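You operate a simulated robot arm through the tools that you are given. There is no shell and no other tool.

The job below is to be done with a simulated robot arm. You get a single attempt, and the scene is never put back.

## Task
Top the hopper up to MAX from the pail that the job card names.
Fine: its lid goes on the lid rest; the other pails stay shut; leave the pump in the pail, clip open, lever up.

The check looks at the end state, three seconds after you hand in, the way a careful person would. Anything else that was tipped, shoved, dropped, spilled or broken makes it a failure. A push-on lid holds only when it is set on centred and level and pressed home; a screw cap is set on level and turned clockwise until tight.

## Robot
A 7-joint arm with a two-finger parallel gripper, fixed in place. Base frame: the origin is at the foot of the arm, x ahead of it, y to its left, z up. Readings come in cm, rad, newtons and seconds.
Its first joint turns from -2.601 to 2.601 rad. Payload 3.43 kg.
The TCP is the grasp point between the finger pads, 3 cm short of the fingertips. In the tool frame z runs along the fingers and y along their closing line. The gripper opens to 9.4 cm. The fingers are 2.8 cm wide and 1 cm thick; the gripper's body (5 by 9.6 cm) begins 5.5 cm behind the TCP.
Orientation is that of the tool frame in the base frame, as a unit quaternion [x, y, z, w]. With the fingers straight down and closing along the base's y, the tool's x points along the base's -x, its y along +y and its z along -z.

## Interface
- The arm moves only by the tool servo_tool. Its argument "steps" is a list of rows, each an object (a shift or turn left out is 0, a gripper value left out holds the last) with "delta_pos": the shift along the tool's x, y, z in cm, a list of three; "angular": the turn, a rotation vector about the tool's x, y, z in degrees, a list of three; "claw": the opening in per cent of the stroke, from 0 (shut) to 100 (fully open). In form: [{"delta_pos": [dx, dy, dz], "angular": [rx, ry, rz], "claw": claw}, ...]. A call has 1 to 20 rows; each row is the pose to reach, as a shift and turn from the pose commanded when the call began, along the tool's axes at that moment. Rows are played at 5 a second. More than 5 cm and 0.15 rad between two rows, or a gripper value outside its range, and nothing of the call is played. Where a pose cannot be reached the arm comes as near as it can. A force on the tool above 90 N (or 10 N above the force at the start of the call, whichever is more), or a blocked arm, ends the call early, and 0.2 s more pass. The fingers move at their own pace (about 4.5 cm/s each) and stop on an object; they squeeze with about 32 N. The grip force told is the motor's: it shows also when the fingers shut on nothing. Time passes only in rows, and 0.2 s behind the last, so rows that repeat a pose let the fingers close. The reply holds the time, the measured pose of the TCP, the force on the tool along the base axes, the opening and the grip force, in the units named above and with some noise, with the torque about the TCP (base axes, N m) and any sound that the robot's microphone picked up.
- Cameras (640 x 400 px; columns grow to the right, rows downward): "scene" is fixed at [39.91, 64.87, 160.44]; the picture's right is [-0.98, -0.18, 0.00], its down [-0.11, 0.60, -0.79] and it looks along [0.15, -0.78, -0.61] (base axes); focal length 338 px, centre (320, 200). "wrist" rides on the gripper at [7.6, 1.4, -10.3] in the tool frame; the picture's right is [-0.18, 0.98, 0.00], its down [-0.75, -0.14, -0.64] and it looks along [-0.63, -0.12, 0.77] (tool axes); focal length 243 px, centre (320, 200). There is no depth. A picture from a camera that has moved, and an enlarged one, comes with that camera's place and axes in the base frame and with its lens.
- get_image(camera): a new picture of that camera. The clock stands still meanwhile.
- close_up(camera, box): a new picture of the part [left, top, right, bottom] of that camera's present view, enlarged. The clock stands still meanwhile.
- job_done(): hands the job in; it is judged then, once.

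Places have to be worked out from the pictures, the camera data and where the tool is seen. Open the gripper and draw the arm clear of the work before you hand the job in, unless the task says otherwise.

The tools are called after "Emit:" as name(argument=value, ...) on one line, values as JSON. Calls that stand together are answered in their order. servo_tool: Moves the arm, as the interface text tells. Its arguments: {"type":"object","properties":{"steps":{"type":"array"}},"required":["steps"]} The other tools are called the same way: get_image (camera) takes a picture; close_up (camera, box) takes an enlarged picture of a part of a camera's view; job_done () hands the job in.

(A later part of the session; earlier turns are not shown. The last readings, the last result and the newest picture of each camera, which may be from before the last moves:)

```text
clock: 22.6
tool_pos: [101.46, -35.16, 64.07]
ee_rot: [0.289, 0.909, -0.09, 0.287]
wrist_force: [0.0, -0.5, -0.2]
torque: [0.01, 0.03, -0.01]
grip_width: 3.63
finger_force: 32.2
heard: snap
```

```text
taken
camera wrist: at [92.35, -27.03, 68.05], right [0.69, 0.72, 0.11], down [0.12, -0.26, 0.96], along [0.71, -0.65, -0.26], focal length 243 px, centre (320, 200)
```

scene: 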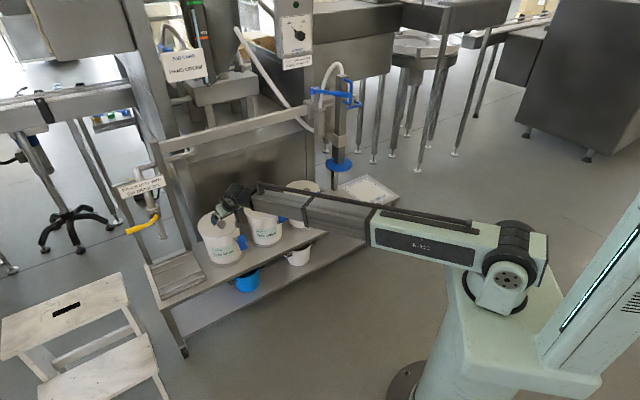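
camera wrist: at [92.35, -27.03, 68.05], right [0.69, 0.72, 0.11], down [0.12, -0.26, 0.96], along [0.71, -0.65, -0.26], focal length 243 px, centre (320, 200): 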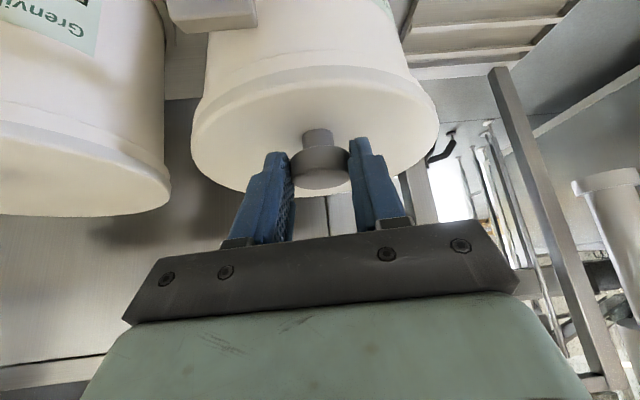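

The grip holds at 3.63 cm on the knob, but I heard a snap. I check the clip and the lid before lifting.

Emit:
close_up(camera="scene", box=[190, 175, 270, 265])

Emit:
close_up(camera="wrist", box=[180, 0, 450, 200])

Emit:
get_image(camera="scene")

```text
4.44 times, centred on (230, 220) of scene
camera zoom: at [39.91, 64.87, 160.44], right [-0.98, -0.18, 0.0], down [-0.11, 0.6, -0.79], along [0.15, -0.78, -0.61], focal length 1505 px, centre (720, 111)
```

zoom: 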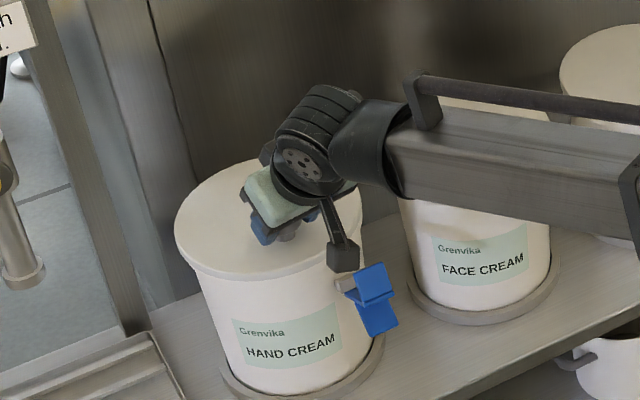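

```text
2.00 times, centred on (315, 100) of wrist
camera zoom: at [92.35, -27.03, 68.05], right [0.69, 0.72, 0.11], down [0.12, -0.26, 0.96], along [0.71, -0.65, -0.26], focal length 485 px, centre (330, 400)
```

zoom: 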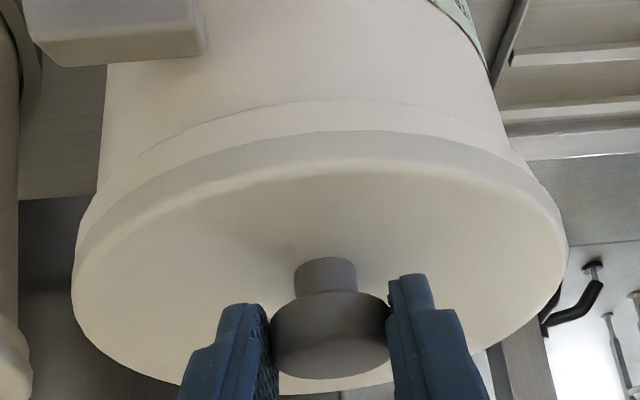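

```text
taken
```

scene: 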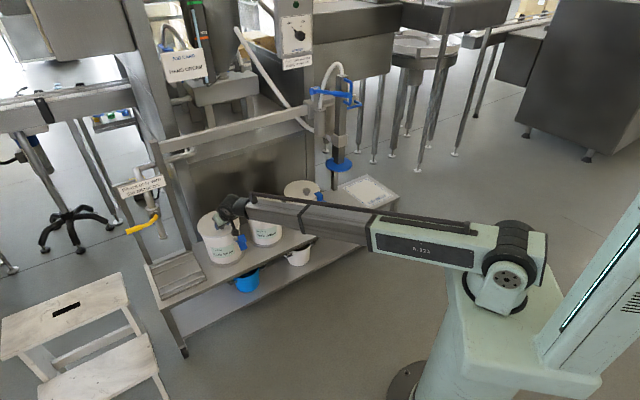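

The clip is still open. The snap was most likely the push-on lid letting go of its rim as the fingers pulled on it. I lift straight up gently.

Emit:
servo_tool(steps=[{"delta_pos": [-0.29, 0, -0.41], "claw": 0}, {"delta_pos": [-0.58, 0, -0.82], "claw": 0}, {"delta_pos": [-1.15, 0, -1.64], "claw": 0}, {"delta_pos": [-1.73, 0, -2.45], "claw": 0}, {"delta_pos": [-2.3, 0, -3.27], "claw": 0}])

Emit:
get_image(camera="wrist")

Emit:
close_up(camera="scene", box=[180, 165, 280, 275])

```text
clock: 23.8
tool_pos: [101.36, -35.3, 67.78]
ee_rot: [0.288, 0.909, -0.091, 0.288]
wrist_force: [-0.1, 0.1, -1.0]
torque: [0.01, 0.0, -0.01]
grip_width: 3.64
finger_force: 31.8
```

```text
taken
camera wrist: at [92.36, -27.14, 71.91], right [0.69, 0.72, 0.11], down [0.12, -0.26, 0.96], along [0.71, -0.65, -0.26], focal length 243 px, centre (320, 200)
```

wrist: 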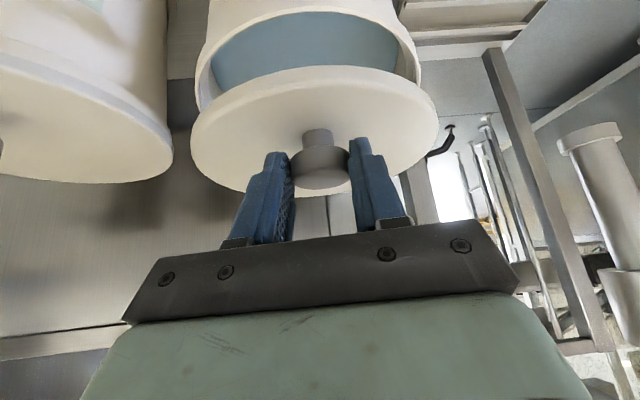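

```text
3.64 times, centred on (230, 220) of scene
camera zoom: at [39.91, 64.87, 160.44], right [-0.98, -0.18, 0.0], down [-0.11, 0.6, -0.79], along [0.15, -0.78, -0.61], focal length 1231 px, centre (647, 127)
```

zoom: 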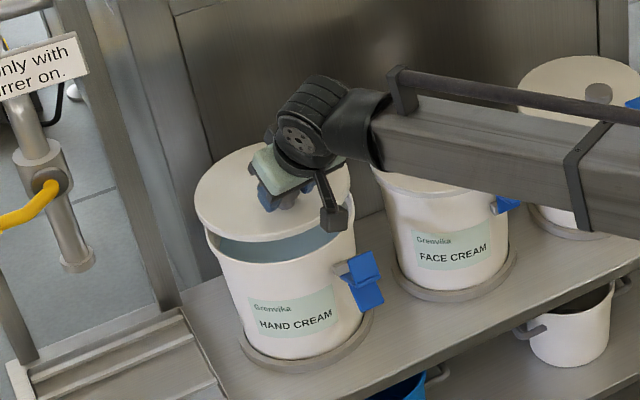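

The lid is free and level, and the pail holds pale-blue cream. The force reading shows it weighs only about 1 N. I lift it higher and draw it back toward the robot, clear of the pails.

Emit:
servo_tool(steps=[{"delta_pos": [-1.0, 0, -1.4], "claw": 0}, {"delta_pos": [-2.0, 0, -2.8], "claw": 0}, {"delta_pos": [-2.87, 0, -4.09], "claw": 0}, {"delta_pos": [-0.74, -0.73, -6.38], "claw": 0}, {"delta_pos": [1.4, -1.46, -8.68], "claw": 0}, {"delta_pos": [3.53, -2.19, -10.98], "claw": 0}, {"delta_pos": [5.67, -2.92, -13.27], "claw": 0}, {"delta_pos": [7.8, -3.65, -15.57], "claw": 0}, {"delta_pos": [9.93, -4.39, -17.86], "claw": 0}, {"delta_pos": [12.07, -5.12, -20.16], "claw": 0}, {"delta_pos": [14.2, -5.85, -22.45], "claw": 0}])

Emit:
get_image(camera="wrist")

Emit:
get_image(camera="scene")

```text
clock: 26.2
tool_pos: [77.85, -25.98, 78.23]
ee_rot: [0.29, 0.908, -0.091, 0.288]
wrist_force: [0.2, -0.4, -1.1]
torque: [0.0, 0.04, 0.0]
grip_width: 3.64
finger_force: 31.8
```

```text
taken
camera wrist: at [68.83, -17.78, 82.19], right [0.69, 0.72, 0.11], down [0.12, -0.26, 0.96], along [0.71, -0.65, -0.26], focal length 243 px, centre (320, 200)
```

wrist: 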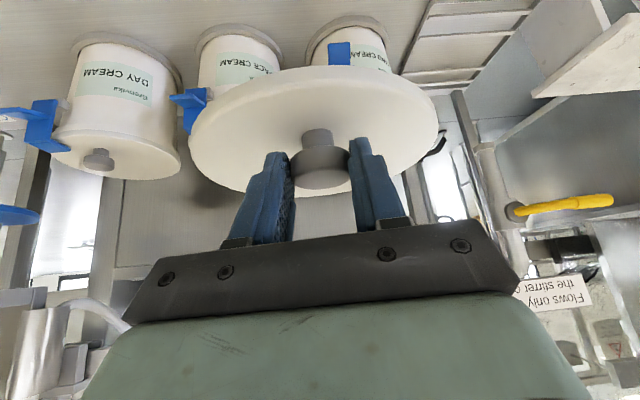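

```text
taken
```

scene: 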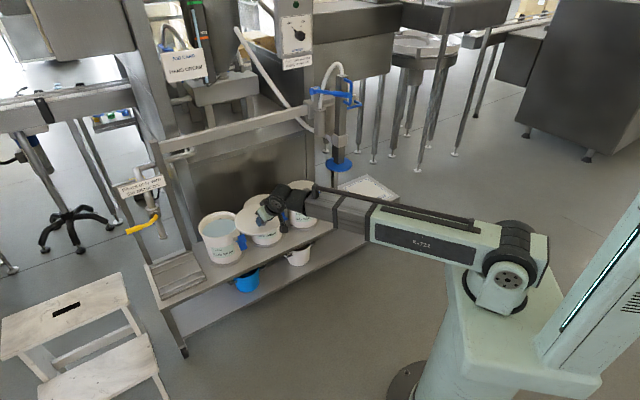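

The lid hangs level and clear. I swing it around to the lid rest side at a radius of 76–82 cm, staying in front of the pump.

Emit:
servo_tool(steps=[{"delta_pos": [-0.57, -3.82, 0.39], "angular": [1.02, 0, 1.46]}, {"delta_pos": [-1.0, -7.62, 0.68], "angular": [2.04, 0, 2.91]}, {"delta_pos": [-1.27, -11.45, 0.85], "angular": [3.07, 0, 4.37]}, {"delta_pos": [-1.39, -15.28, 0.93], "angular": [4.09, 0, 5.82]}, {"delta_pos": [-1.36, -19.07, 0.89], "angular": [5.11, 0, 7.28]}, {"delta_pos": [-1.19, -22.86, 0.76], "angular": [6.13, 0, 8.73]}, {"delta_pos": [-0.86, -26.62, 0.52], "angular": [7.16, 0, 10.19]}, {"delta_pos": [-0.41, -30.33, 0.19], "angular": [8.18, 0, 11.64]}, {"delta_pos": [0.18, -34.01, -0.24], "angular": [9.2, 0, 13.1]}, {"delta_pos": [0.93, -37.62, -0.78], "angular": [10.22, 0, 14.56]}, {"delta_pos": [1.81, -41.16, -1.41], "angular": [11.24, 0, 16.01]}, {"delta_pos": [2.82, -44.64, -2.13], "angular": [12.27, 0, 17.47]}, {"delta_pos": [3.96, -48.05, -2.94], "angular": [13.29, 0, 18.92]}, {"delta_pos": [5.22, -51.37, -3.84], "angular": [14.31, 0, 20.38]}, {"delta_pos": [6.61, -54.58, -4.83], "angular": [15.33, 0, 21.83]}, {"delta_pos": [8.11, -57.73, -5.89], "angular": [16.36, 0, 23.29]}, {"delta_pos": [9.72, -60.74, -7.03], "angular": [17.38, 0, 24.74]}, {"delta_pos": [11.46, -63.67, -8.26], "angular": [18.4, 0, 26.2]}])

Emit:
get_image(camera="wrist")

Emit:
get_image(camera="scene")

```text
clock: 30.0
tool_pos: [29.52, -69.64, 78.24]
ee_rot: [0.529, 0.793, -0.167, 0.251]
wrist_force: [0.2, -1.2, -1.3]
torque: [0.07, 0.02, -0.02]
grip_width: 3.64
finger_force: 32.4
```

```text
taken
camera wrist: at [26.26, -57.95, 82.29], right [0.96, 0.24, 0.11], down [-0.04, -0.28, 0.96], along [0.26, -0.93, -0.26], focal length 243 px, centre (320, 200)
```

wrist: 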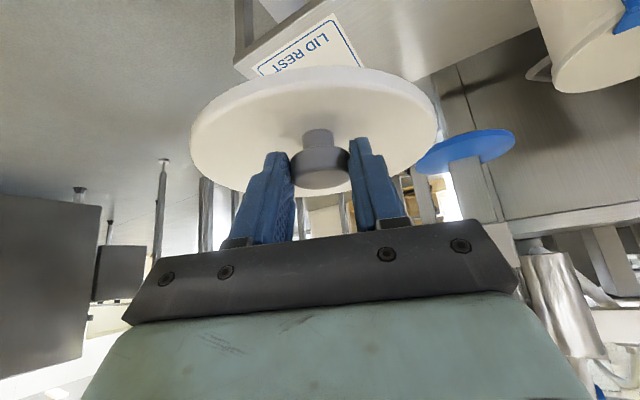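

```text
taken
```

scene: 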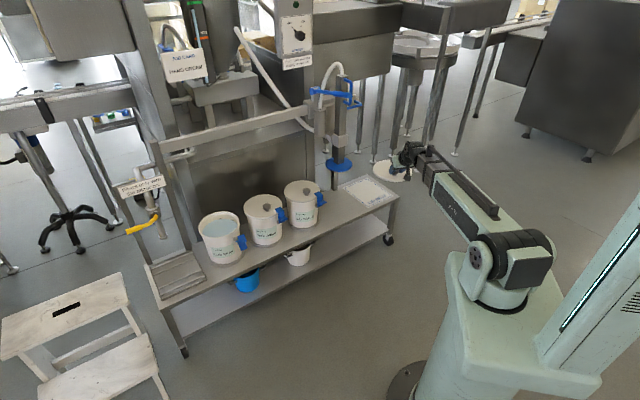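

I zoom in on the lid rest sheet from both cameras to fix its position and the bench height.

Emit:
close_up(camera="wrist", box=[220, 0, 400, 80])

Emit:
close_up(camera="scene", box=[320, 130, 430, 225])

```text
3.56 times, centred on (310, 40) of wrist
camera zoom: at [26.26, -57.95, 82.29], right [0.96, 0.24, 0.11], down [-0.04, -0.28, 0.96], along [0.26, -0.93, -0.26], focal length 863 px, centre (356, 769)
```

zoom: 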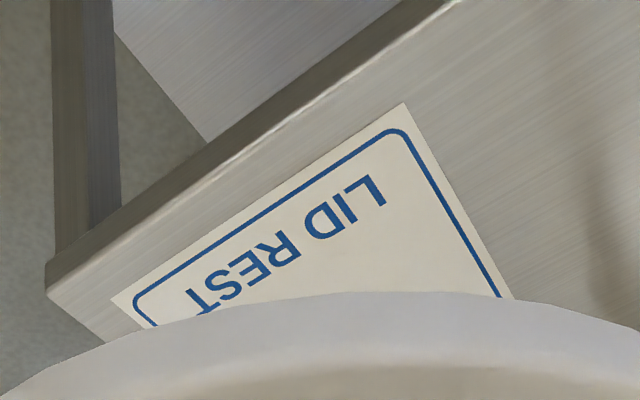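

```text
4.21 times, centred on (375, 178) of scene
camera zoom: at [39.91, 64.87, 160.44], right [-0.98, -0.18, 0.0], down [-0.11, 0.6, -0.79], along [0.15, -0.78, -0.61], focal length 1425 px, centre (88, 295)
```

zoom: 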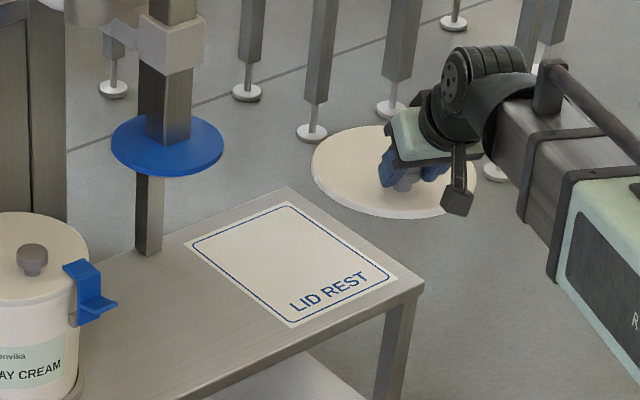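

Both views agree. The bench top is at z≈39.3, and the lid rest sheet has corners near (40.5, -88), (26.4, -103), (57.4, -105) and (43.2, -118.7), so its centre is about (41.9, -103.6). The lid centre sits about (1.45, -4.85) from the TCP. I extend out above the sheet and partly down.

Emit:
servo_tool(steps=[{"delta_pos": [-1.32, -0.13, 3.4], "claw": 0}, {"delta_pos": [-2.64, -0.25, 6.8], "claw": 0}, {"delta_pos": [-3.96, -0.38, 10.2], "claw": 0}, {"delta_pos": [-5.28, -0.5, 13.6], "claw": 0}, {"delta_pos": [-6.6, -0.63, 17.0], "claw": 0}, {"delta_pos": [-7.92, -0.75, 20.4], "claw": 0}, {"delta_pos": [-9.24, -0.88, 23.8], "claw": 0}, {"delta_pos": [-10.56, -1.0, 27.2], "claw": 0}, {"delta_pos": [-11.88, -1.13, 30.6], "claw": 0}, {"delta_pos": [-13.2, -1.25, 34.0], "claw": 0}])

Emit:
get_image(camera="wrist")

Emit:
close_up(camera="scene", box=[300, 120, 440, 230])

```text
clock: 32.2
tool_pos: [40.37, -98.16, 58.08]
ee_rot: [0.528, 0.794, -0.167, 0.251]
wrist_force: [-0.1, 1.2, -1.0]
torque: [0.05, 0.0, -0.02]
grip_width: 3.61
finger_force: 31.9
```

```text
taken
camera wrist: at [37.14, -86.4, 62.0], right [0.96, 0.24, 0.11], down [-0.04, -0.28, 0.96], along [0.26, -0.93, -0.26], focal length 243 px, centre (320, 200)
```

wrist: 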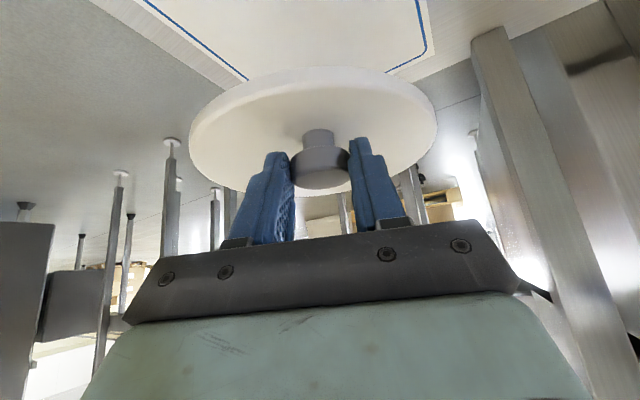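

```text
3.64 times, centred on (370, 175) of scene
camera zoom: at [39.91, 64.87, 160.44], right [-0.98, -0.18, 0.0], down [-0.11, 0.6, -0.79], along [0.15, -0.78, -0.61], focal length 1231 px, centre (138, 291)
```

zoom: 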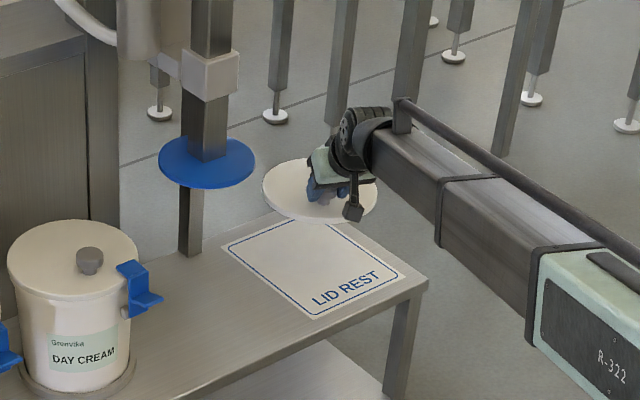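

The lid is centred over the sheet at about (41.8, -102.6). I lower straight down to about 2 cm above the expected contact height.

Emit:
servo_tool(steps=[{"delta_pos": [1.32, 0, 1.88], "claw": 0}, {"delta_pos": [2.64, 0, 3.76], "claw": 0}, {"delta_pos": [3.97, 0, 5.64], "claw": 0}, {"delta_pos": [5.29, 0, 7.52], "claw": 0}, {"delta_pos": [6.5, 0, 9.24], "claw": 0}])

Emit:
get_image(camera="wrist")

Emit:
close_up(camera="scene", box=[320, 150, 420, 220])

```text
clock: 33.4
tool_pos: [40.15, -98.21, 46.68]
ee_rot: [0.528, 0.794, -0.166, 0.251]
wrist_force: [-0.7, -0.3, -0.1]
torque: [0.05, 0.02, -0.02]
grip_width: 3.61
finger_force: 32.0
```

```text
taken
camera wrist: at [36.97, -86.41, 50.78], right [0.96, 0.24, 0.11], down [-0.04, -0.28, 0.96], along [0.26, -0.93, -0.26], focal length 243 px, centre (320, 200)
```

wrist: 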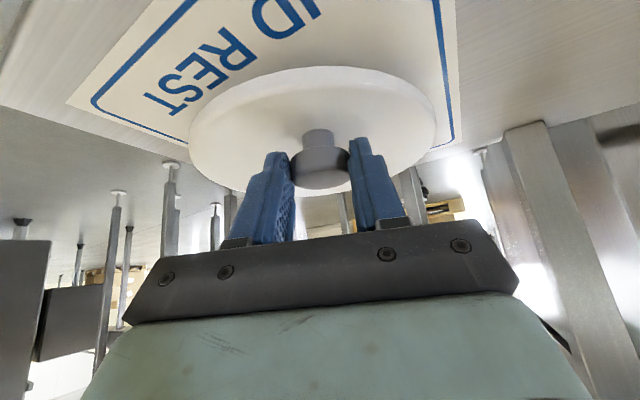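

```text
5.71 times, centred on (370, 185) of scene
camera zoom: at [39.91, 64.87, 160.44], right [-0.98, -0.18, 0.0], down [-0.11, 0.6, -0.79], along [0.15, -0.78, -0.61], focal length 1934 px, centre (34, 286)
```

zoom: 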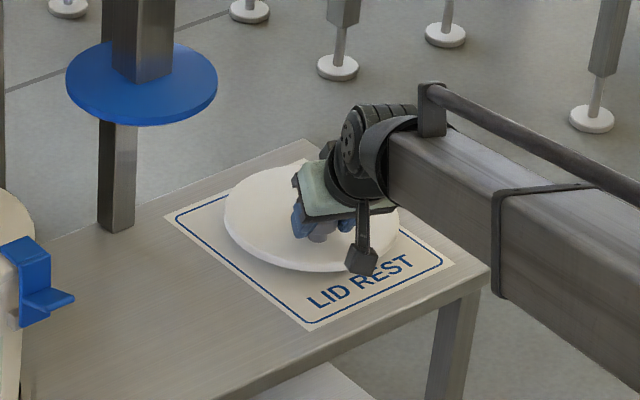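

The lid is about 2 cm above the sheet and well centred. I lower it slowly, watching the force.

Emit:
servo_tool(steps=[{"delta_pos": [0.29, 0, 0.41], "claw": 0}, {"delta_pos": [0.57, 0, 0.82], "claw": 0}, {"delta_pos": [0.8, 0, 1.14], "claw": 0}])

Emit:
close_up(camera="scene", box=[320, 150, 420, 220])

Emit:
close_up(camera="wrist", box=[160, 20, 480, 220])

```text
clock: 34.2
tool_pos: [40.14, -98.23, 45.17]
ee_rot: [0.528, 0.794, -0.166, 0.251]
wrist_force: [-0.2, 0.7, -0.7]
torque: [0.03, 0.05, 0.0]
grip_width: 3.6
finger_force: 32.1
```

```text
5.71 times, centred on (370, 185) of scene
camera zoom: at [39.91, 64.87, 160.44], right [-0.98, -0.18, 0.0], down [-0.11, 0.6, -0.79], along [0.15, -0.78, -0.61], focal length 1934 px, centre (34, 286)
```

zoom: 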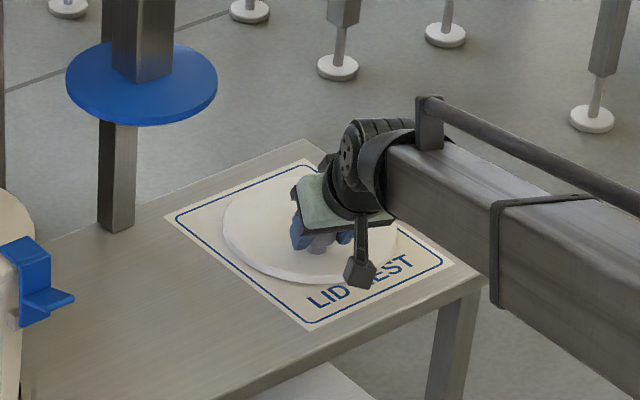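

```text
2.00 times, centred on (320, 120) of wrist
camera zoom: at [36.97, -86.36, 49.29], right [0.96, 0.24, 0.11], down [-0.04, -0.28, 0.96], along [0.26, -0.93, -0.26], focal length 485 px, centre (320, 360)
```

zoom: 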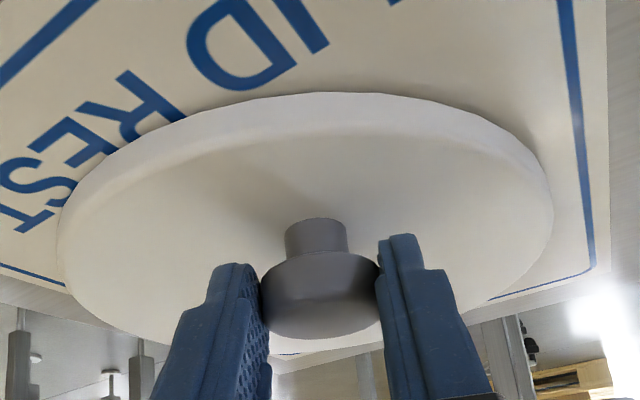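

Almost there, with no contact force yet. I continue in 2 mm steps.

Emit:
servo_tool(steps=[{"delta_pos": [0.115, 0, 0.163], "claw": 0}, {"delta_pos": [0.23, 0, 0.327], "claw": 0}, {"delta_pos": [0.345, 0, 0.49], "claw": 0}])

```text
clock: 35.0
tool_pos: [40.26, -97.97, 44.9]
ee_rot: [0.527, 0.793, -0.168, 0.255]
wrist_force: [5.4, 2.4, 18.2]
torque: [-0.22, 0.09, 0.28]
grip_width: 3.63
finger_force: 32.2
```

Contact registered at 18 N, so the lid is on the sheet. I relax the downward push by about 3 mm, then open the fingers.

Emit:
servo_tool(steps=[{"delta_pos": [-0.1, 0, -0.15], "claw": 0}, {"delta_pos": [-0.19, 0, -0.28], "claw": 0}, {"delta_pos": [-0.19, 0, -0.28], "claw": 0}])

Emit:
servo_tool(steps=[{"delta_pos": [0, 0, 0], "claw": 60}, {"delta_pos": [0, 0, 0], "claw": 100}, {"delta_pos": [0, 0, 0], "claw": 100}, {"delta_pos": [0, 0, 0], "claw": 100}, {"delta_pos": [0, 0, 0], "claw": 100}])

Emit:
get_image(camera="wrist")

Emit:
close_up(camera="scene", box=[320, 150, 420, 220])

```text
clock: 35.8
tool_pos: [40.27, -98.08, 45.11]
ee_rot: [0.529, 0.794, -0.166, 0.25]
wrist_force: [-0.8, -2.2, 3.7]
torque: [-0.4, -0.07, -0.05]
grip_width: 3.6
finger_force: 31.9
```

```text
clock: 37.0
tool_pos: [40.35, -98.19, 45.04]
ee_rot: [0.528, 0.794, -0.166, 0.252]
wrist_force: [-0.5, 0.1, 0.9]
torque: [0.0, 0.03, 0.01]
grip_width: 9.39
finger_force: 0.1
```

```text
taken
camera wrist: at [36.94, -86.32, 49.07], right [0.96, 0.24, 0.11], down [-0.04, -0.28, 0.96], along [0.26, -0.93, -0.26], focal length 243 px, centre (320, 200)
```

wrist: 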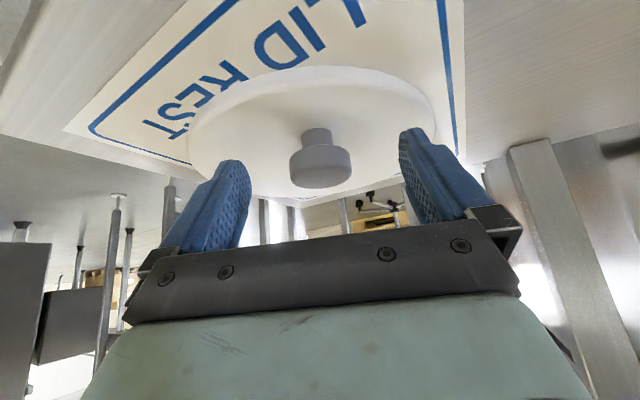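

```text
5.71 times, centred on (370, 185) of scene
camera zoom: at [39.91, 64.87, 160.44], right [-0.98, -0.18, 0.0], down [-0.11, 0.6, -0.79], along [0.15, -0.78, -0.61], focal length 1934 px, centre (34, 286)
```

zoom: 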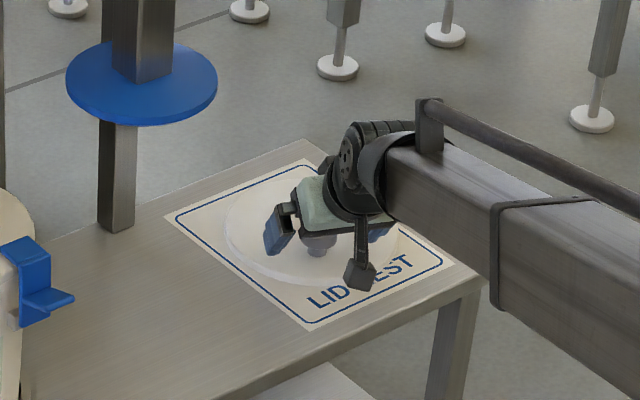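

The lid rests flat within the sheet and the fingers are open. I withdraw along the finger axis, away and up.

Emit:
servo_tool(steps=[{"delta_pos": [0, 0, -1.5], "claw": 100}, {"delta_pos": [0, 0, -4], "claw": 100}, {"delta_pos": [0, 0, -8], "claw": 100}, {"delta_pos": [0, 0, -12.5], "claw": 100}, {"delta_pos": [0, 0, -17], "claw": 100}, {"delta_pos": [0, 0, -21.5], "claw": 100}, {"delta_pos": [0, 0, -26], "claw": 100}, {"delta_pos": [0, 0, -30.5], "claw": 100}, {"delta_pos": [0, 0, -35], "claw": 100}, {"delta_pos": [0, 0, -39.5], "claw": 100}, {"delta_pos": [0, 0.3, -44], "claw": 100}, {"delta_pos": [0, 0.5, -48.5], "claw": 100}])

Emit:
get_image(camera="wrist")

Emit:
close_up(camera="scene", box=[300, 50, 420, 220])

```text
clock: 39.6
tool_pos: [30.0, -72.29, 84.65]
ee_rot: [0.529, 0.793, -0.167, 0.251]
wrist_force: [-0.3, 0.3, 0.6]
torque: [-0.02, -0.01, -0.03]
grip_width: 9.41
finger_force: 0.1
```

```text
taken
camera wrist: at [26.57, -60.48, 88.76], right [0.96, 0.24, 0.11], down [-0.04, -0.28, 0.96], along [0.26, -0.93, -0.27], focal length 243 px, centre (320, 200)
```

wrist: 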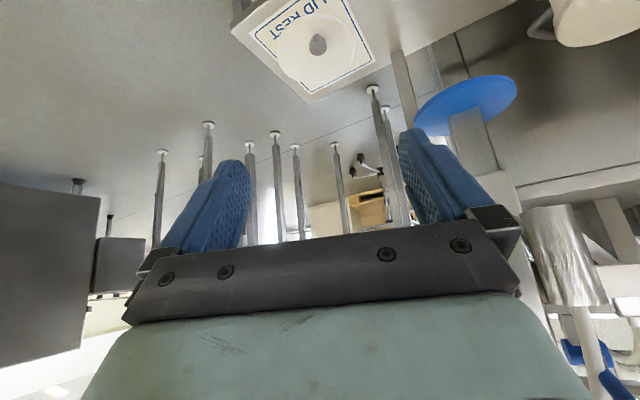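

```text
2.35 times, centred on (360, 135) of scene
camera zoom: at [39.91, 64.87, 160.44], right [-0.98, -0.18, 0.0], down [-0.11, 0.6, -0.79], along [0.15, -0.78, -0.61], focal length 797 px, centre (226, 353)
```

zoom: 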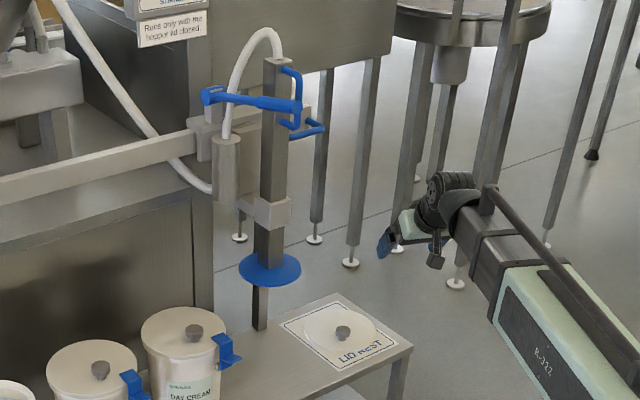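

The lid sits on the rest. Now I turn and tilt the camera toward the pump carriage to study its handles from this side.

Emit:
servo_tool(steps=[{"delta_pos": [0, 0, -1.5], "angular": [-3.88, 0, -5.52]}, {"delta_pos": [0, 0, -3.0], "angular": [-7.76, 0, -11.05]}, {"delta_pos": [0, 0, -4.5], "angular": [-11.6, 0, -16.6]}, {"delta_pos": [0, 0, -6.0], "angular": [-15.5, 0, -22.1]}])

Emit:
servo_tool(steps=[{"delta_pos": [0, 0, 0], "angular": [0, -7, 0]}, {"delta_pos": [0, 0, 0], "angular": [0, -14, 0]}, {"delta_pos": [0, 0, 0], "angular": [0, -21, 0]}, {"delta_pos": [0, 0, 0], "angular": [0, -28, 0]}])

Emit:
get_image(camera="wrist")

Emit:
close_up(camera="wrist", box=[240, 0, 420, 160])

```text
clock: 40.6
tool_pos: [28.54, -69.14, 89.65]
ee_rot: [0.326, 0.895, -0.103, 0.285]
wrist_force: [0.4, -1.1, 0.2]
torque: [-0.02, 0.0, -0.02]
grip_width: 9.39
finger_force: 0.1
```

```text
clock: 41.6
tool_pos: [28.51, -68.97, 89.7]
ee_rot: [0.293, 0.799, -0.18, 0.493]
wrist_force: [-0.1, -1.3, 0.1]
torque: [-0.01, 0.01, 0.02]
grip_width: 9.41
finger_force: 0.1
```

```text
taken
camera wrist: at [19.94, -59.82, 87.51], right [0.7, 0.7, 0.16], down [-0.27, 0.04, 0.96], along [0.66, -0.72, 0.22], focal length 243 px, centre (320, 200)
```

wrist: 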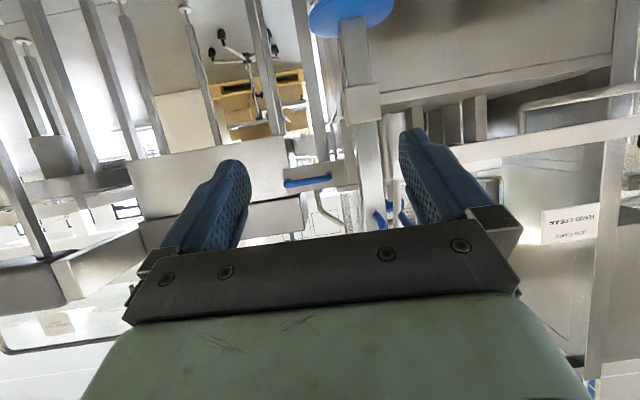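

```text
2.50 times, centred on (330, 80) of wrist
camera zoom: at [19.94, -59.82, 87.51], right [0.7, 0.7, 0.16], down [-0.27, 0.04, 0.96], along [0.66, -0.72, 0.22], focal length 606 px, centre (295, 500)
```

zoom: 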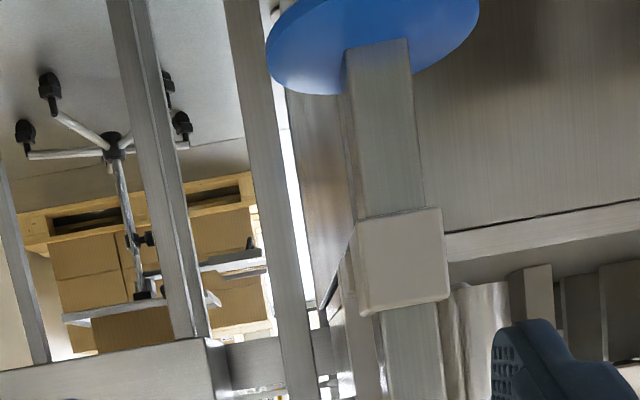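

I can see the carriage's slide handle and the lower ends of the D-handle and lever between the fingers. I zoom there.

Emit:
close_up(camera="wrist", box=[250, 130, 420, 240])

Emit:
close_up(camera="scene", box=[300, 60, 370, 130])

```text
3.64 times, centred on (335, 185) of wrist
camera zoom: at [19.94, -59.82, 87.51], right [0.7, 0.7, 0.16], down [-0.27, 0.04, 0.96], along [0.66, -0.72, 0.22], focal length 882 px, centre (266, 254)
```

zoom: 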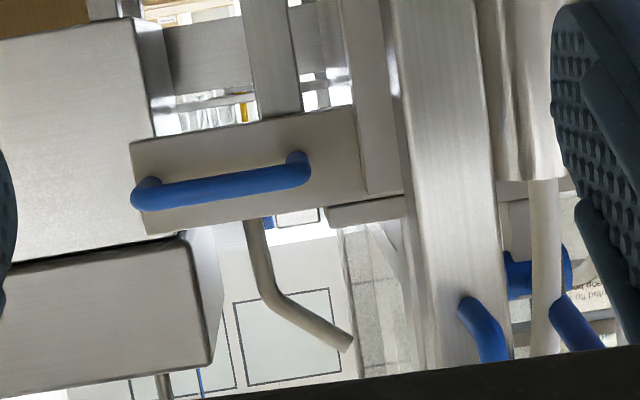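

```text
5.71 times, centred on (335, 95) of scene
camera zoom: at [39.91, 64.87, 160.44], right [-0.98, -0.18, 0.0], down [-0.11, 0.6, -0.79], along [0.15, -0.78, -0.61], focal length 1934 px, centre (234, 800)
```

zoom: 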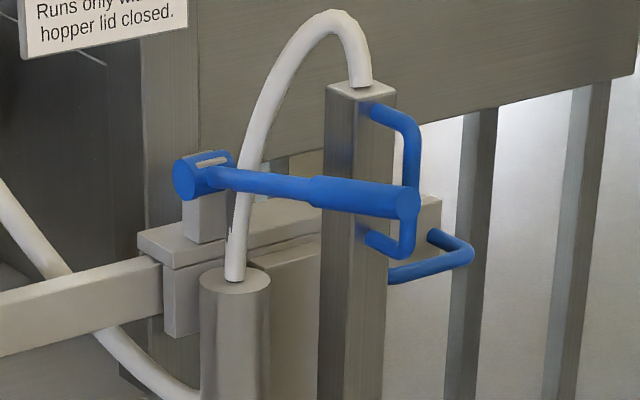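

The slide handle is a horizontal bar running parallel to the rail, centred at about [53.2, -98.4, 94.2], with 4–5 cm legs. I want the tool horizontal and pointing at the rack with the fingers closing vertically, so first I tilt level and approach to a standoff.

Emit:
servo_tool(steps=[{"delta_pos": [-2.42, -0.8, 2.91], "angular": [0.59, -5.34, 0.3], "claw": 100}, {"delta_pos": [-4.84, -1.61, 5.83], "angular": [1.18, -10.68, 0.59], "claw": 100}, {"delta_pos": [-7.26, -2.42, 8.74], "angular": [1.77, -16.0, 0.89], "claw": 100}, {"delta_pos": [-9.68, -3.22, 11.66], "angular": [2.36, -21.4, 1.18], "claw": 100}, {"delta_pos": [-12.1, -4.03, 14.57], "angular": [2.95, -26.7, 1.48], "claw": 100}])

Emit:
servo_tool(steps=[{"delta_pos": [0, 0, 0], "angular": [0, 0, -7.5]}, {"delta_pos": [0, 0, 0], "angular": [0, 0, -15]}, {"delta_pos": [0, 0, 0], "angular": [0, 0, -22.5]}, {"delta_pos": [0, 0, 0], "angular": [0, 0, -30]}, {"delta_pos": [0, 0, 0], "angular": [0, 0, -37.5]}, {"delta_pos": [0, 0, 0], "angular": [0, 0, -45]}, {"delta_pos": [0, 0, 0], "angular": [0, 0, -52.5]}, {"delta_pos": [0, 0, 0], "angular": [0, 0, -60]}, {"delta_pos": [0, 0, 0], "angular": [0, 0, -67.5]}, {"delta_pos": [0, 0, 0], "angular": [0, 0, -75]}, {"delta_pos": [0, 0, 0], "angular": [0, 0, -82.5]}, {"delta_pos": [0, 0, 0], "angular": [0, 0, -90]}])

Emit:
get_image(camera="wrist")

Emit:
get_image(camera="scene")

```text
clock: 42.8
tool_pos: [39.93, -84.03, 93.75]
ee_rot: [0.267, 0.655, -0.257, 0.658]
wrist_force: [0.3, 0.7, -0.1]
torque: [0.03, 0.03, -0.03]
grip_width: 9.39
finger_force: 0.1
```

```text
clock: 45.4
tool_pos: [40.65, -84.1, 97.9]
ee_rot: [-0.273, 0.677, -0.624, 0.28]
wrist_force: [-0.1, 0.7, -0.6]
torque: [0.01, 0.01, 0.0]
grip_width: 9.44
finger_force: 0.1
out of reach, approached as far as the arm can: row 11, 12
```

```text
taken
camera wrist: at [27.97, -82.41, 96.88], right [0.11, 0.2, -0.97], down [0.06, 0.98, 0.21], along [0.99, -0.08, 0.09], focal length 243 px, centre (320, 200)
```

wrist: 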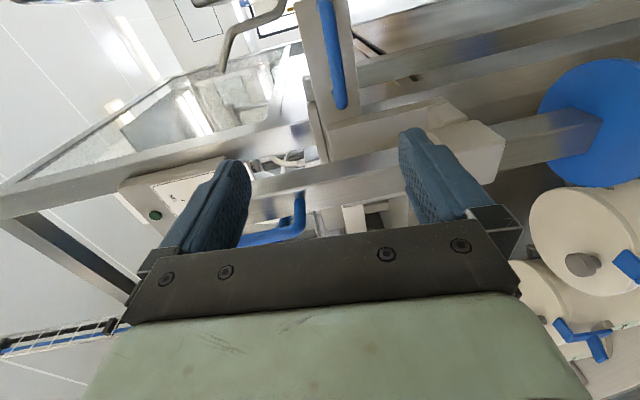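

```text
taken
```

scene: 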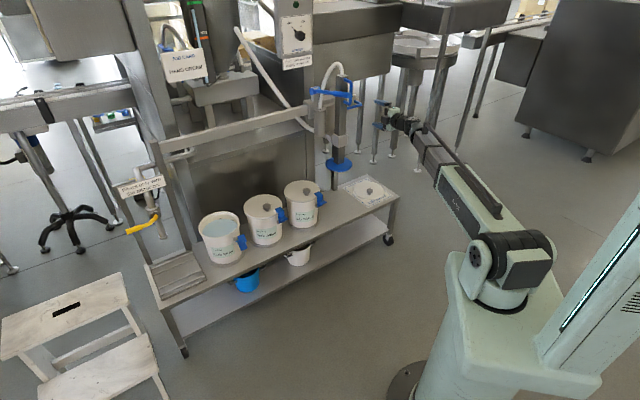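

The tool reached the rolled orientation, but it's at the limit of the wrist. A better option is the column's D-handle: its vertical bar is at about [54.1, -82.1], z 102–112, and I can grip it with the natural roll and push positively along the rail. I roll back.

Emit:
servo_tool(steps=[{"delta_pos": [0, 0, -1], "angular": [0, 0, 7.5]}, {"delta_pos": [0, 0, -2], "angular": [0, 0, 15]}, {"delta_pos": [0, 0, -3], "angular": [0, 0, 22.5]}, {"delta_pos": [0, 0, -4], "angular": [0, 0, 30]}, {"delta_pos": [0, 0, -5], "angular": [0, 0, 37.5]}, {"delta_pos": [0, 0, -6], "angular": [0, 0, 45]}, {"delta_pos": [0, 0, -7], "angular": [0, 0, 52.5]}, {"delta_pos": [0, 0, -8], "angular": [0, 0, 60]}, {"delta_pos": [0, 0, -8], "angular": [0, 0, 67.5]}, {"delta_pos": [0, 0, -8], "angular": [0, 0, 75]}, {"delta_pos": [0, 0, -8], "angular": [0, 0, 82.5]}, {"delta_pos": [0, 0, -8], "angular": [0, 0, 90]}])

Emit:
get_image(camera="wrist")

Emit:
get_image(camera="scene")

```text
clock: 48.0
tool_pos: [34.72, -78.67, 98.41]
ee_rot: [0.287, 0.671, -0.241, 0.64]
wrist_force: [0.1, 0.0, 0.0]
torque: [0.02, 0.02, -0.04]
grip_width: 9.41
finger_force: 0.0
```

```text
taken
camera wrist: at [28.26, -69.88, 91.59], right [0.69, 0.69, 0.23], down [-0.55, 0.29, 0.79], along [0.48, -0.66, 0.57], focal length 243 px, centre (320, 200)
```

wrist: 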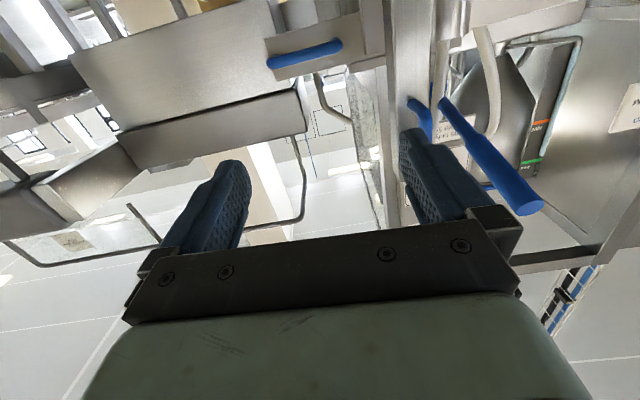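

```text
taken
```

scene: 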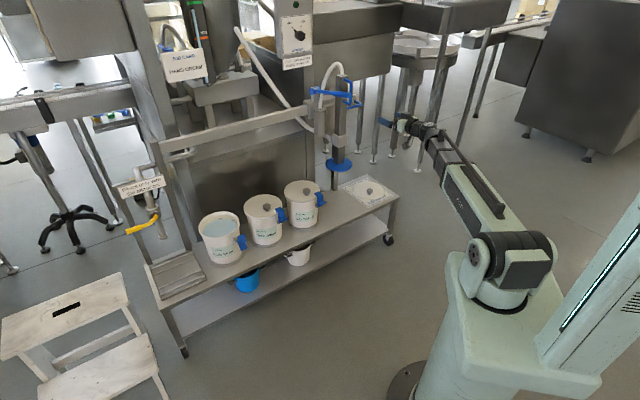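

This view shows the D-handle, the lever and even the hopper gauge. I zoom for accurate positions.

Emit:
close_up(camera="wrist", box=[360, 60, 560, 220])

Emit:
close_up(camera="wrist", box=[490, 40, 600, 190])

Emit:
close_up(camera="wrist", box=[240, 0, 440, 130])

```text
2.50 times, centred on (460, 140) of wrist
camera zoom: at [28.26, -69.88, 91.59], right [0.69, 0.69, 0.23], down [-0.55, 0.29, 0.79], along [0.48, -0.66, 0.57], focal length 606 px, centre (-30, 350)
```

zoom: 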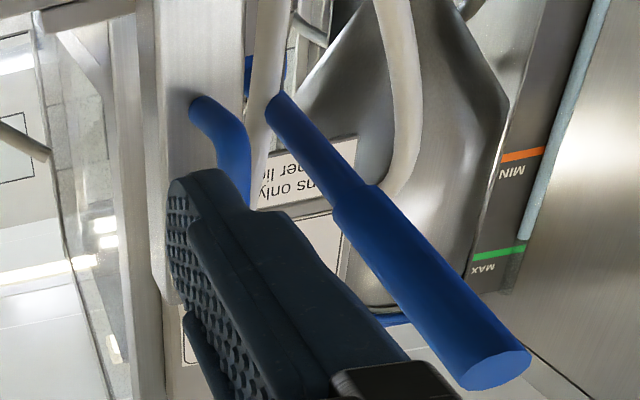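

```text
2.67 times, centred on (545, 115) of wrist
camera zoom: at [28.26, -69.88, 91.59], right [0.69, 0.69, 0.23], down [-0.55, 0.29, 0.79], along [0.48, -0.66, 0.57], focal length 647 px, centre (-280, 427)
```

zoom: 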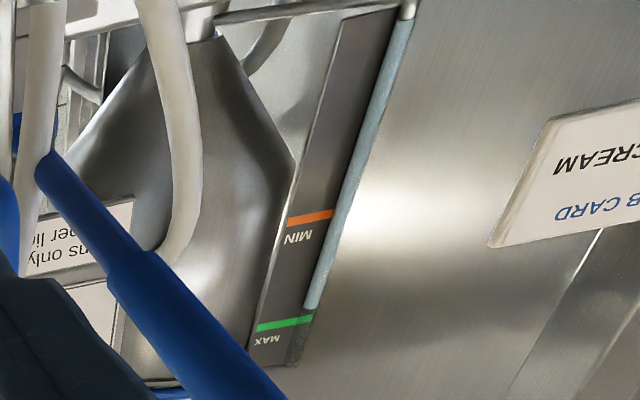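

```text
3.08 times, centred on (340, 65) of wrist
camera zoom: at [28.26, -69.88, 91.59], right [0.69, 0.69, 0.23], down [-0.55, 0.29, 0.79], along [0.48, -0.66, 0.57], focal length 746 px, centre (258, 615)
```

zoom: 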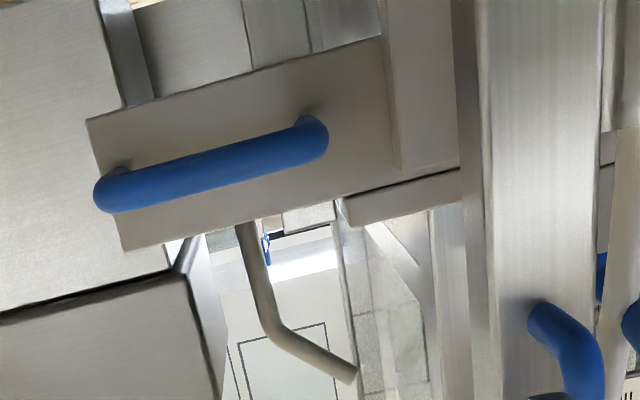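

Positions are confirmed: D-handle bar at [54.0, -82.2] with its bottom leg at z≈102.2, and the lever grip end at [52.9, -71.2, 109.9]. I narrow the opening to clear the lever and move to a standoff in front of the D-handle at z=105.

Emit:
servo_tool(steps=[{"delta_pos": [0, 0, 0], "claw": 45}, {"delta_pos": [0, 0, 0], "claw": 45}, {"delta_pos": [-1.3, 1.96, 1.0], "angular": [-1.4, -0.7, -0.6], "claw": 45}, {"delta_pos": [-2.6, 3.92, 2.0], "angular": [-2.7, -1.4, -1.2], "claw": 45}, {"delta_pos": [-3.9, 5.88, 3.0], "angular": [-4.1, -2.0, -1.7], "claw": 45}, {"delta_pos": [-5.2, 7.84, 4.0], "angular": [-5.4, -2.7, -2.3], "claw": 45}, {"delta_pos": [-6.52, 9.8, 5.0], "angular": [-6.8, -3.4, -2.9], "claw": 45}])

Emit:
get_image(camera="wrist")

Emit:
close_up(camera="scene", box=[290, 50, 440, 150])

```text
clock: 49.6
tool_pos: [45.22, -75.27, 105.06]
ee_rot: [0.225, 0.672, -0.228, 0.668]
wrist_force: [0.1, 1.0, -0.5]
torque: [0.0, -0.01, -0.01]
grip_width: 4.25
finger_force: 0.0
```

```text
taken
camera wrist: at [37.99, -67.95, 97.46], right [0.59, 0.78, 0.18], down [-0.59, 0.28, 0.76], along [0.54, -0.55, 0.63], focal length 243 px, centre (320, 200)
```

wrist: 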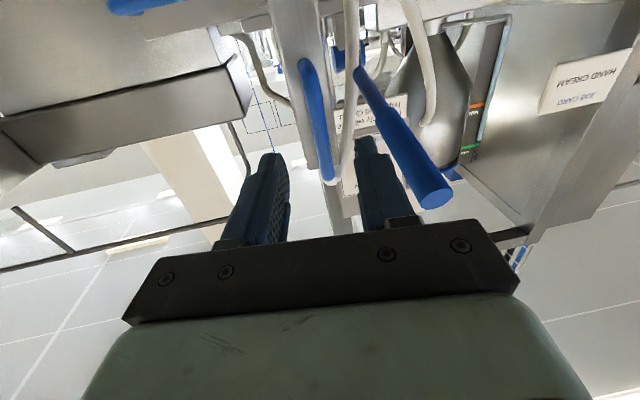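

```text
4.00 times, centred on (365, 100) of scene
camera zoom: at [39.91, 64.87, 160.44], right [-0.98, -0.18, 0.0], down [-0.11, 0.6, -0.79], along [0.15, -0.78, -0.61], focal length 1354 px, centre (140, 600)
```

zoom: 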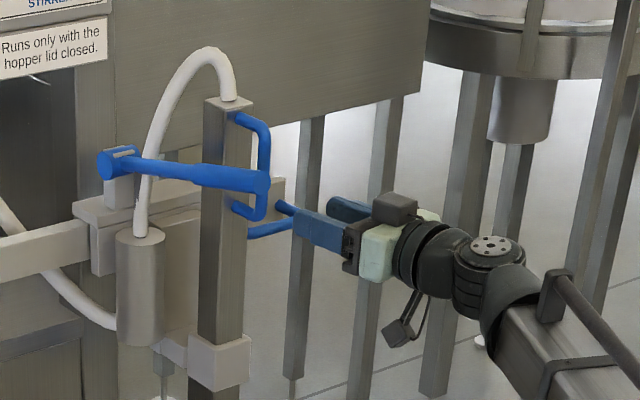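

The D-handle bar is centred between the fingers (11.2 cm ahead), and the lever is clear to the side and above. I advance and close on the bar.

Emit:
servo_tool(steps=[{"delta_pos": [0, -0.05, 2.6], "claw": 45}, {"delta_pos": [0, -0.1, 5.2], "claw": 45}, {"delta_pos": [0, -0.14, 7.8], "claw": 45}, {"delta_pos": [0, -0.18, 10.0], "claw": 45}, {"delta_pos": [0, -0.18, 10.4], "claw": 45}])

Emit:
get_image(camera="wrist")

Emit:
close_up(camera="scene", box=[290, 50, 440, 150])

```text
clock: 50.8
tool_pos: [53.52, -81.87, 104.89]
ee_rot: [0.223, 0.672, -0.227, 0.668]
wrist_force: [0.1, -0.1, 0.0]
torque: [-0.03, 0.03, 0.03]
grip_width: 4.23
finger_force: 0.2
```

```text
taken
camera wrist: at [46.21, -74.42, 97.44], right [0.59, 0.78, 0.18], down [-0.59, 0.28, 0.76], along [0.54, -0.55, 0.63], focal length 243 px, centre (320, 200)
```

wrist: 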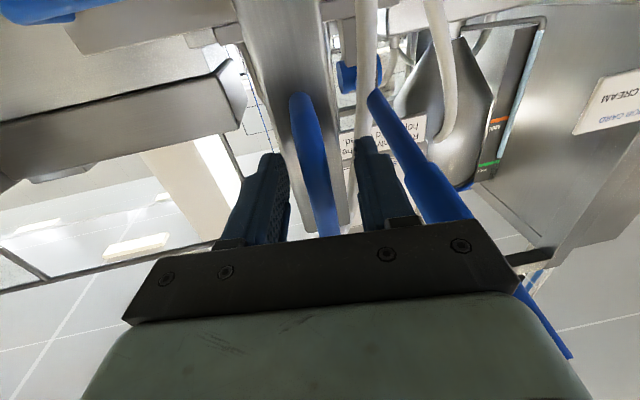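

```text
4.00 times, centred on (365, 100) of scene
camera zoom: at [39.91, 64.87, 160.44], right [-0.98, -0.18, 0.0], down [-0.11, 0.6, -0.79], along [0.15, -0.78, -0.61], focal length 1354 px, centre (140, 600)
```

zoom: 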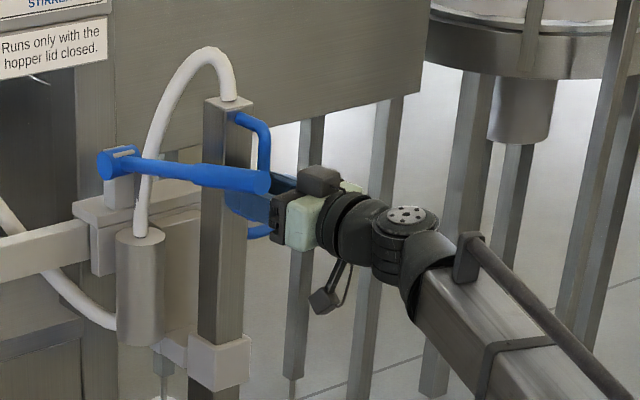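

The bar is between the pads and there was no contact force. I close the grip on it.

Emit:
servo_tool(steps=[{"delta_pos": [0, 0, 0], "claw": 0}, {"delta_pos": [0, 0, 0], "claw": 0}, {"delta_pos": [0, 0, 0], "claw": 0}, {"delta_pos": [0, 0, 0], "claw": 0}])

Emit:
get_image(camera="wrist")

```text
clock: 51.8
tool_pos: [53.54, -81.82, 104.99]
ee_rot: [0.223, 0.672, -0.227, 0.668]
wrist_force: [-0.1, -2.2, -0.6]
torque: [0.33, -0.35, 0.01]
grip_width: 1.79
finger_force: 44.8
```

```text
taken
camera wrist: at [46.2, -74.43, 97.44], right [0.59, 0.78, 0.18], down [-0.59, 0.28, 0.76], along [0.54, -0.56, 0.63], focal length 243 px, centre (320, 200)
```

wrist: 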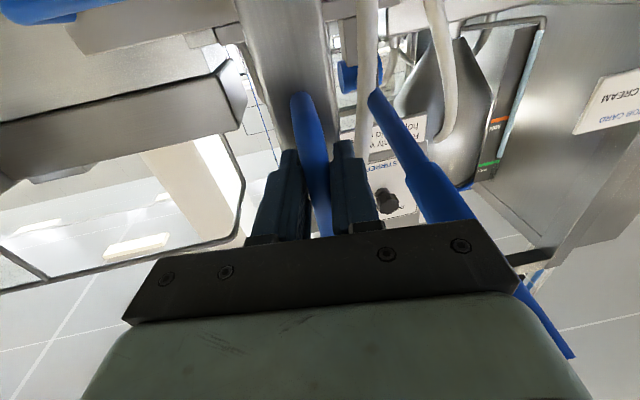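

The D-handle is gripped (1.79 cm). I test the slide with a small 3 cm move along the rail direction and watch the forces.

Emit:
servo_tool(steps=[{"delta_pos": [0, 0.5, 0.054], "claw": 0}, {"delta_pos": [0, 1.0, 0.107], "claw": 0}, {"delta_pos": [0, 2.0, 0.215], "claw": 0}, {"delta_pos": [0, 3.0, 0.32], "claw": 0}])

Emit:
close_up(camera="scene", box=[290, 50, 440, 150])

```text
clock: 52.8
tool_pos: [55.66, -79.58, 104.86]
ee_rot: [0.223, 0.672, -0.226, 0.669]
wrist_force: [-0.9, 1.7, 6.7]
torque: [-0.23, -0.96, 0.01]
grip_width: 1.81
finger_force: 44.6
```

```text
4.00 times, centred on (365, 100) of scene
camera zoom: at [39.91, 64.87, 160.44], right [-0.98, -0.18, 0.0], down [-0.11, 0.6, -0.79], along [0.15, -0.78, -0.61], focal length 1354 px, centre (140, 600)
```

zoom: 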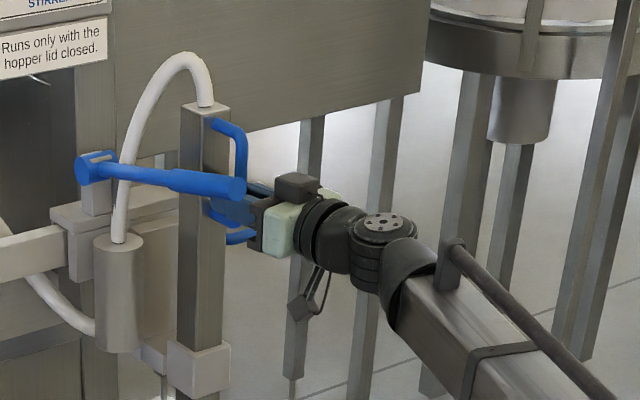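

The carriage slides freely with little force, exactly along (0.687, 0.727). I continue sliding about 50 cm.

Emit:
servo_tool(steps=[{"delta_pos": [0, 2.0, 0.21], "claw": 0}, {"delta_pos": [0, 4.5, 0.48], "claw": 0}, {"delta_pos": [0, 7.2, 0.77], "claw": 0}, {"delta_pos": [0, 10.0, 1.07], "claw": 0}, {"delta_pos": [0, 12.8, 1.37], "claw": 0}, {"delta_pos": [0, 15.6, 1.67], "claw": 0}, {"delta_pos": [0, 18.4, 1.97], "claw": 0}, {"delta_pos": [0, 21.2, 2.27], "claw": 0}, {"delta_pos": [0, 24.0, 2.57], "claw": 0}])

Emit:
get_image(camera="scene")

```text
clock: 54.8
tool_pos: [72.31, -62.12, 104.82]
ee_rot: [0.222, 0.673, -0.226, 0.669]
wrist_force: [16.8, -14.9, 5.8]
torque: [0.81, -0.08, 0.06]
grip_width: 1.39
finger_force: 45.1
```

```text
taken
```

scene: 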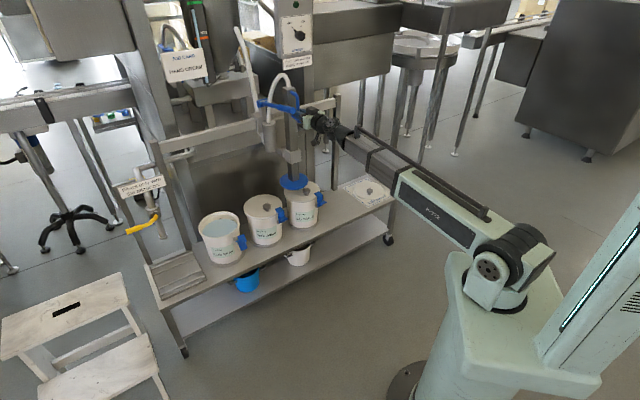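

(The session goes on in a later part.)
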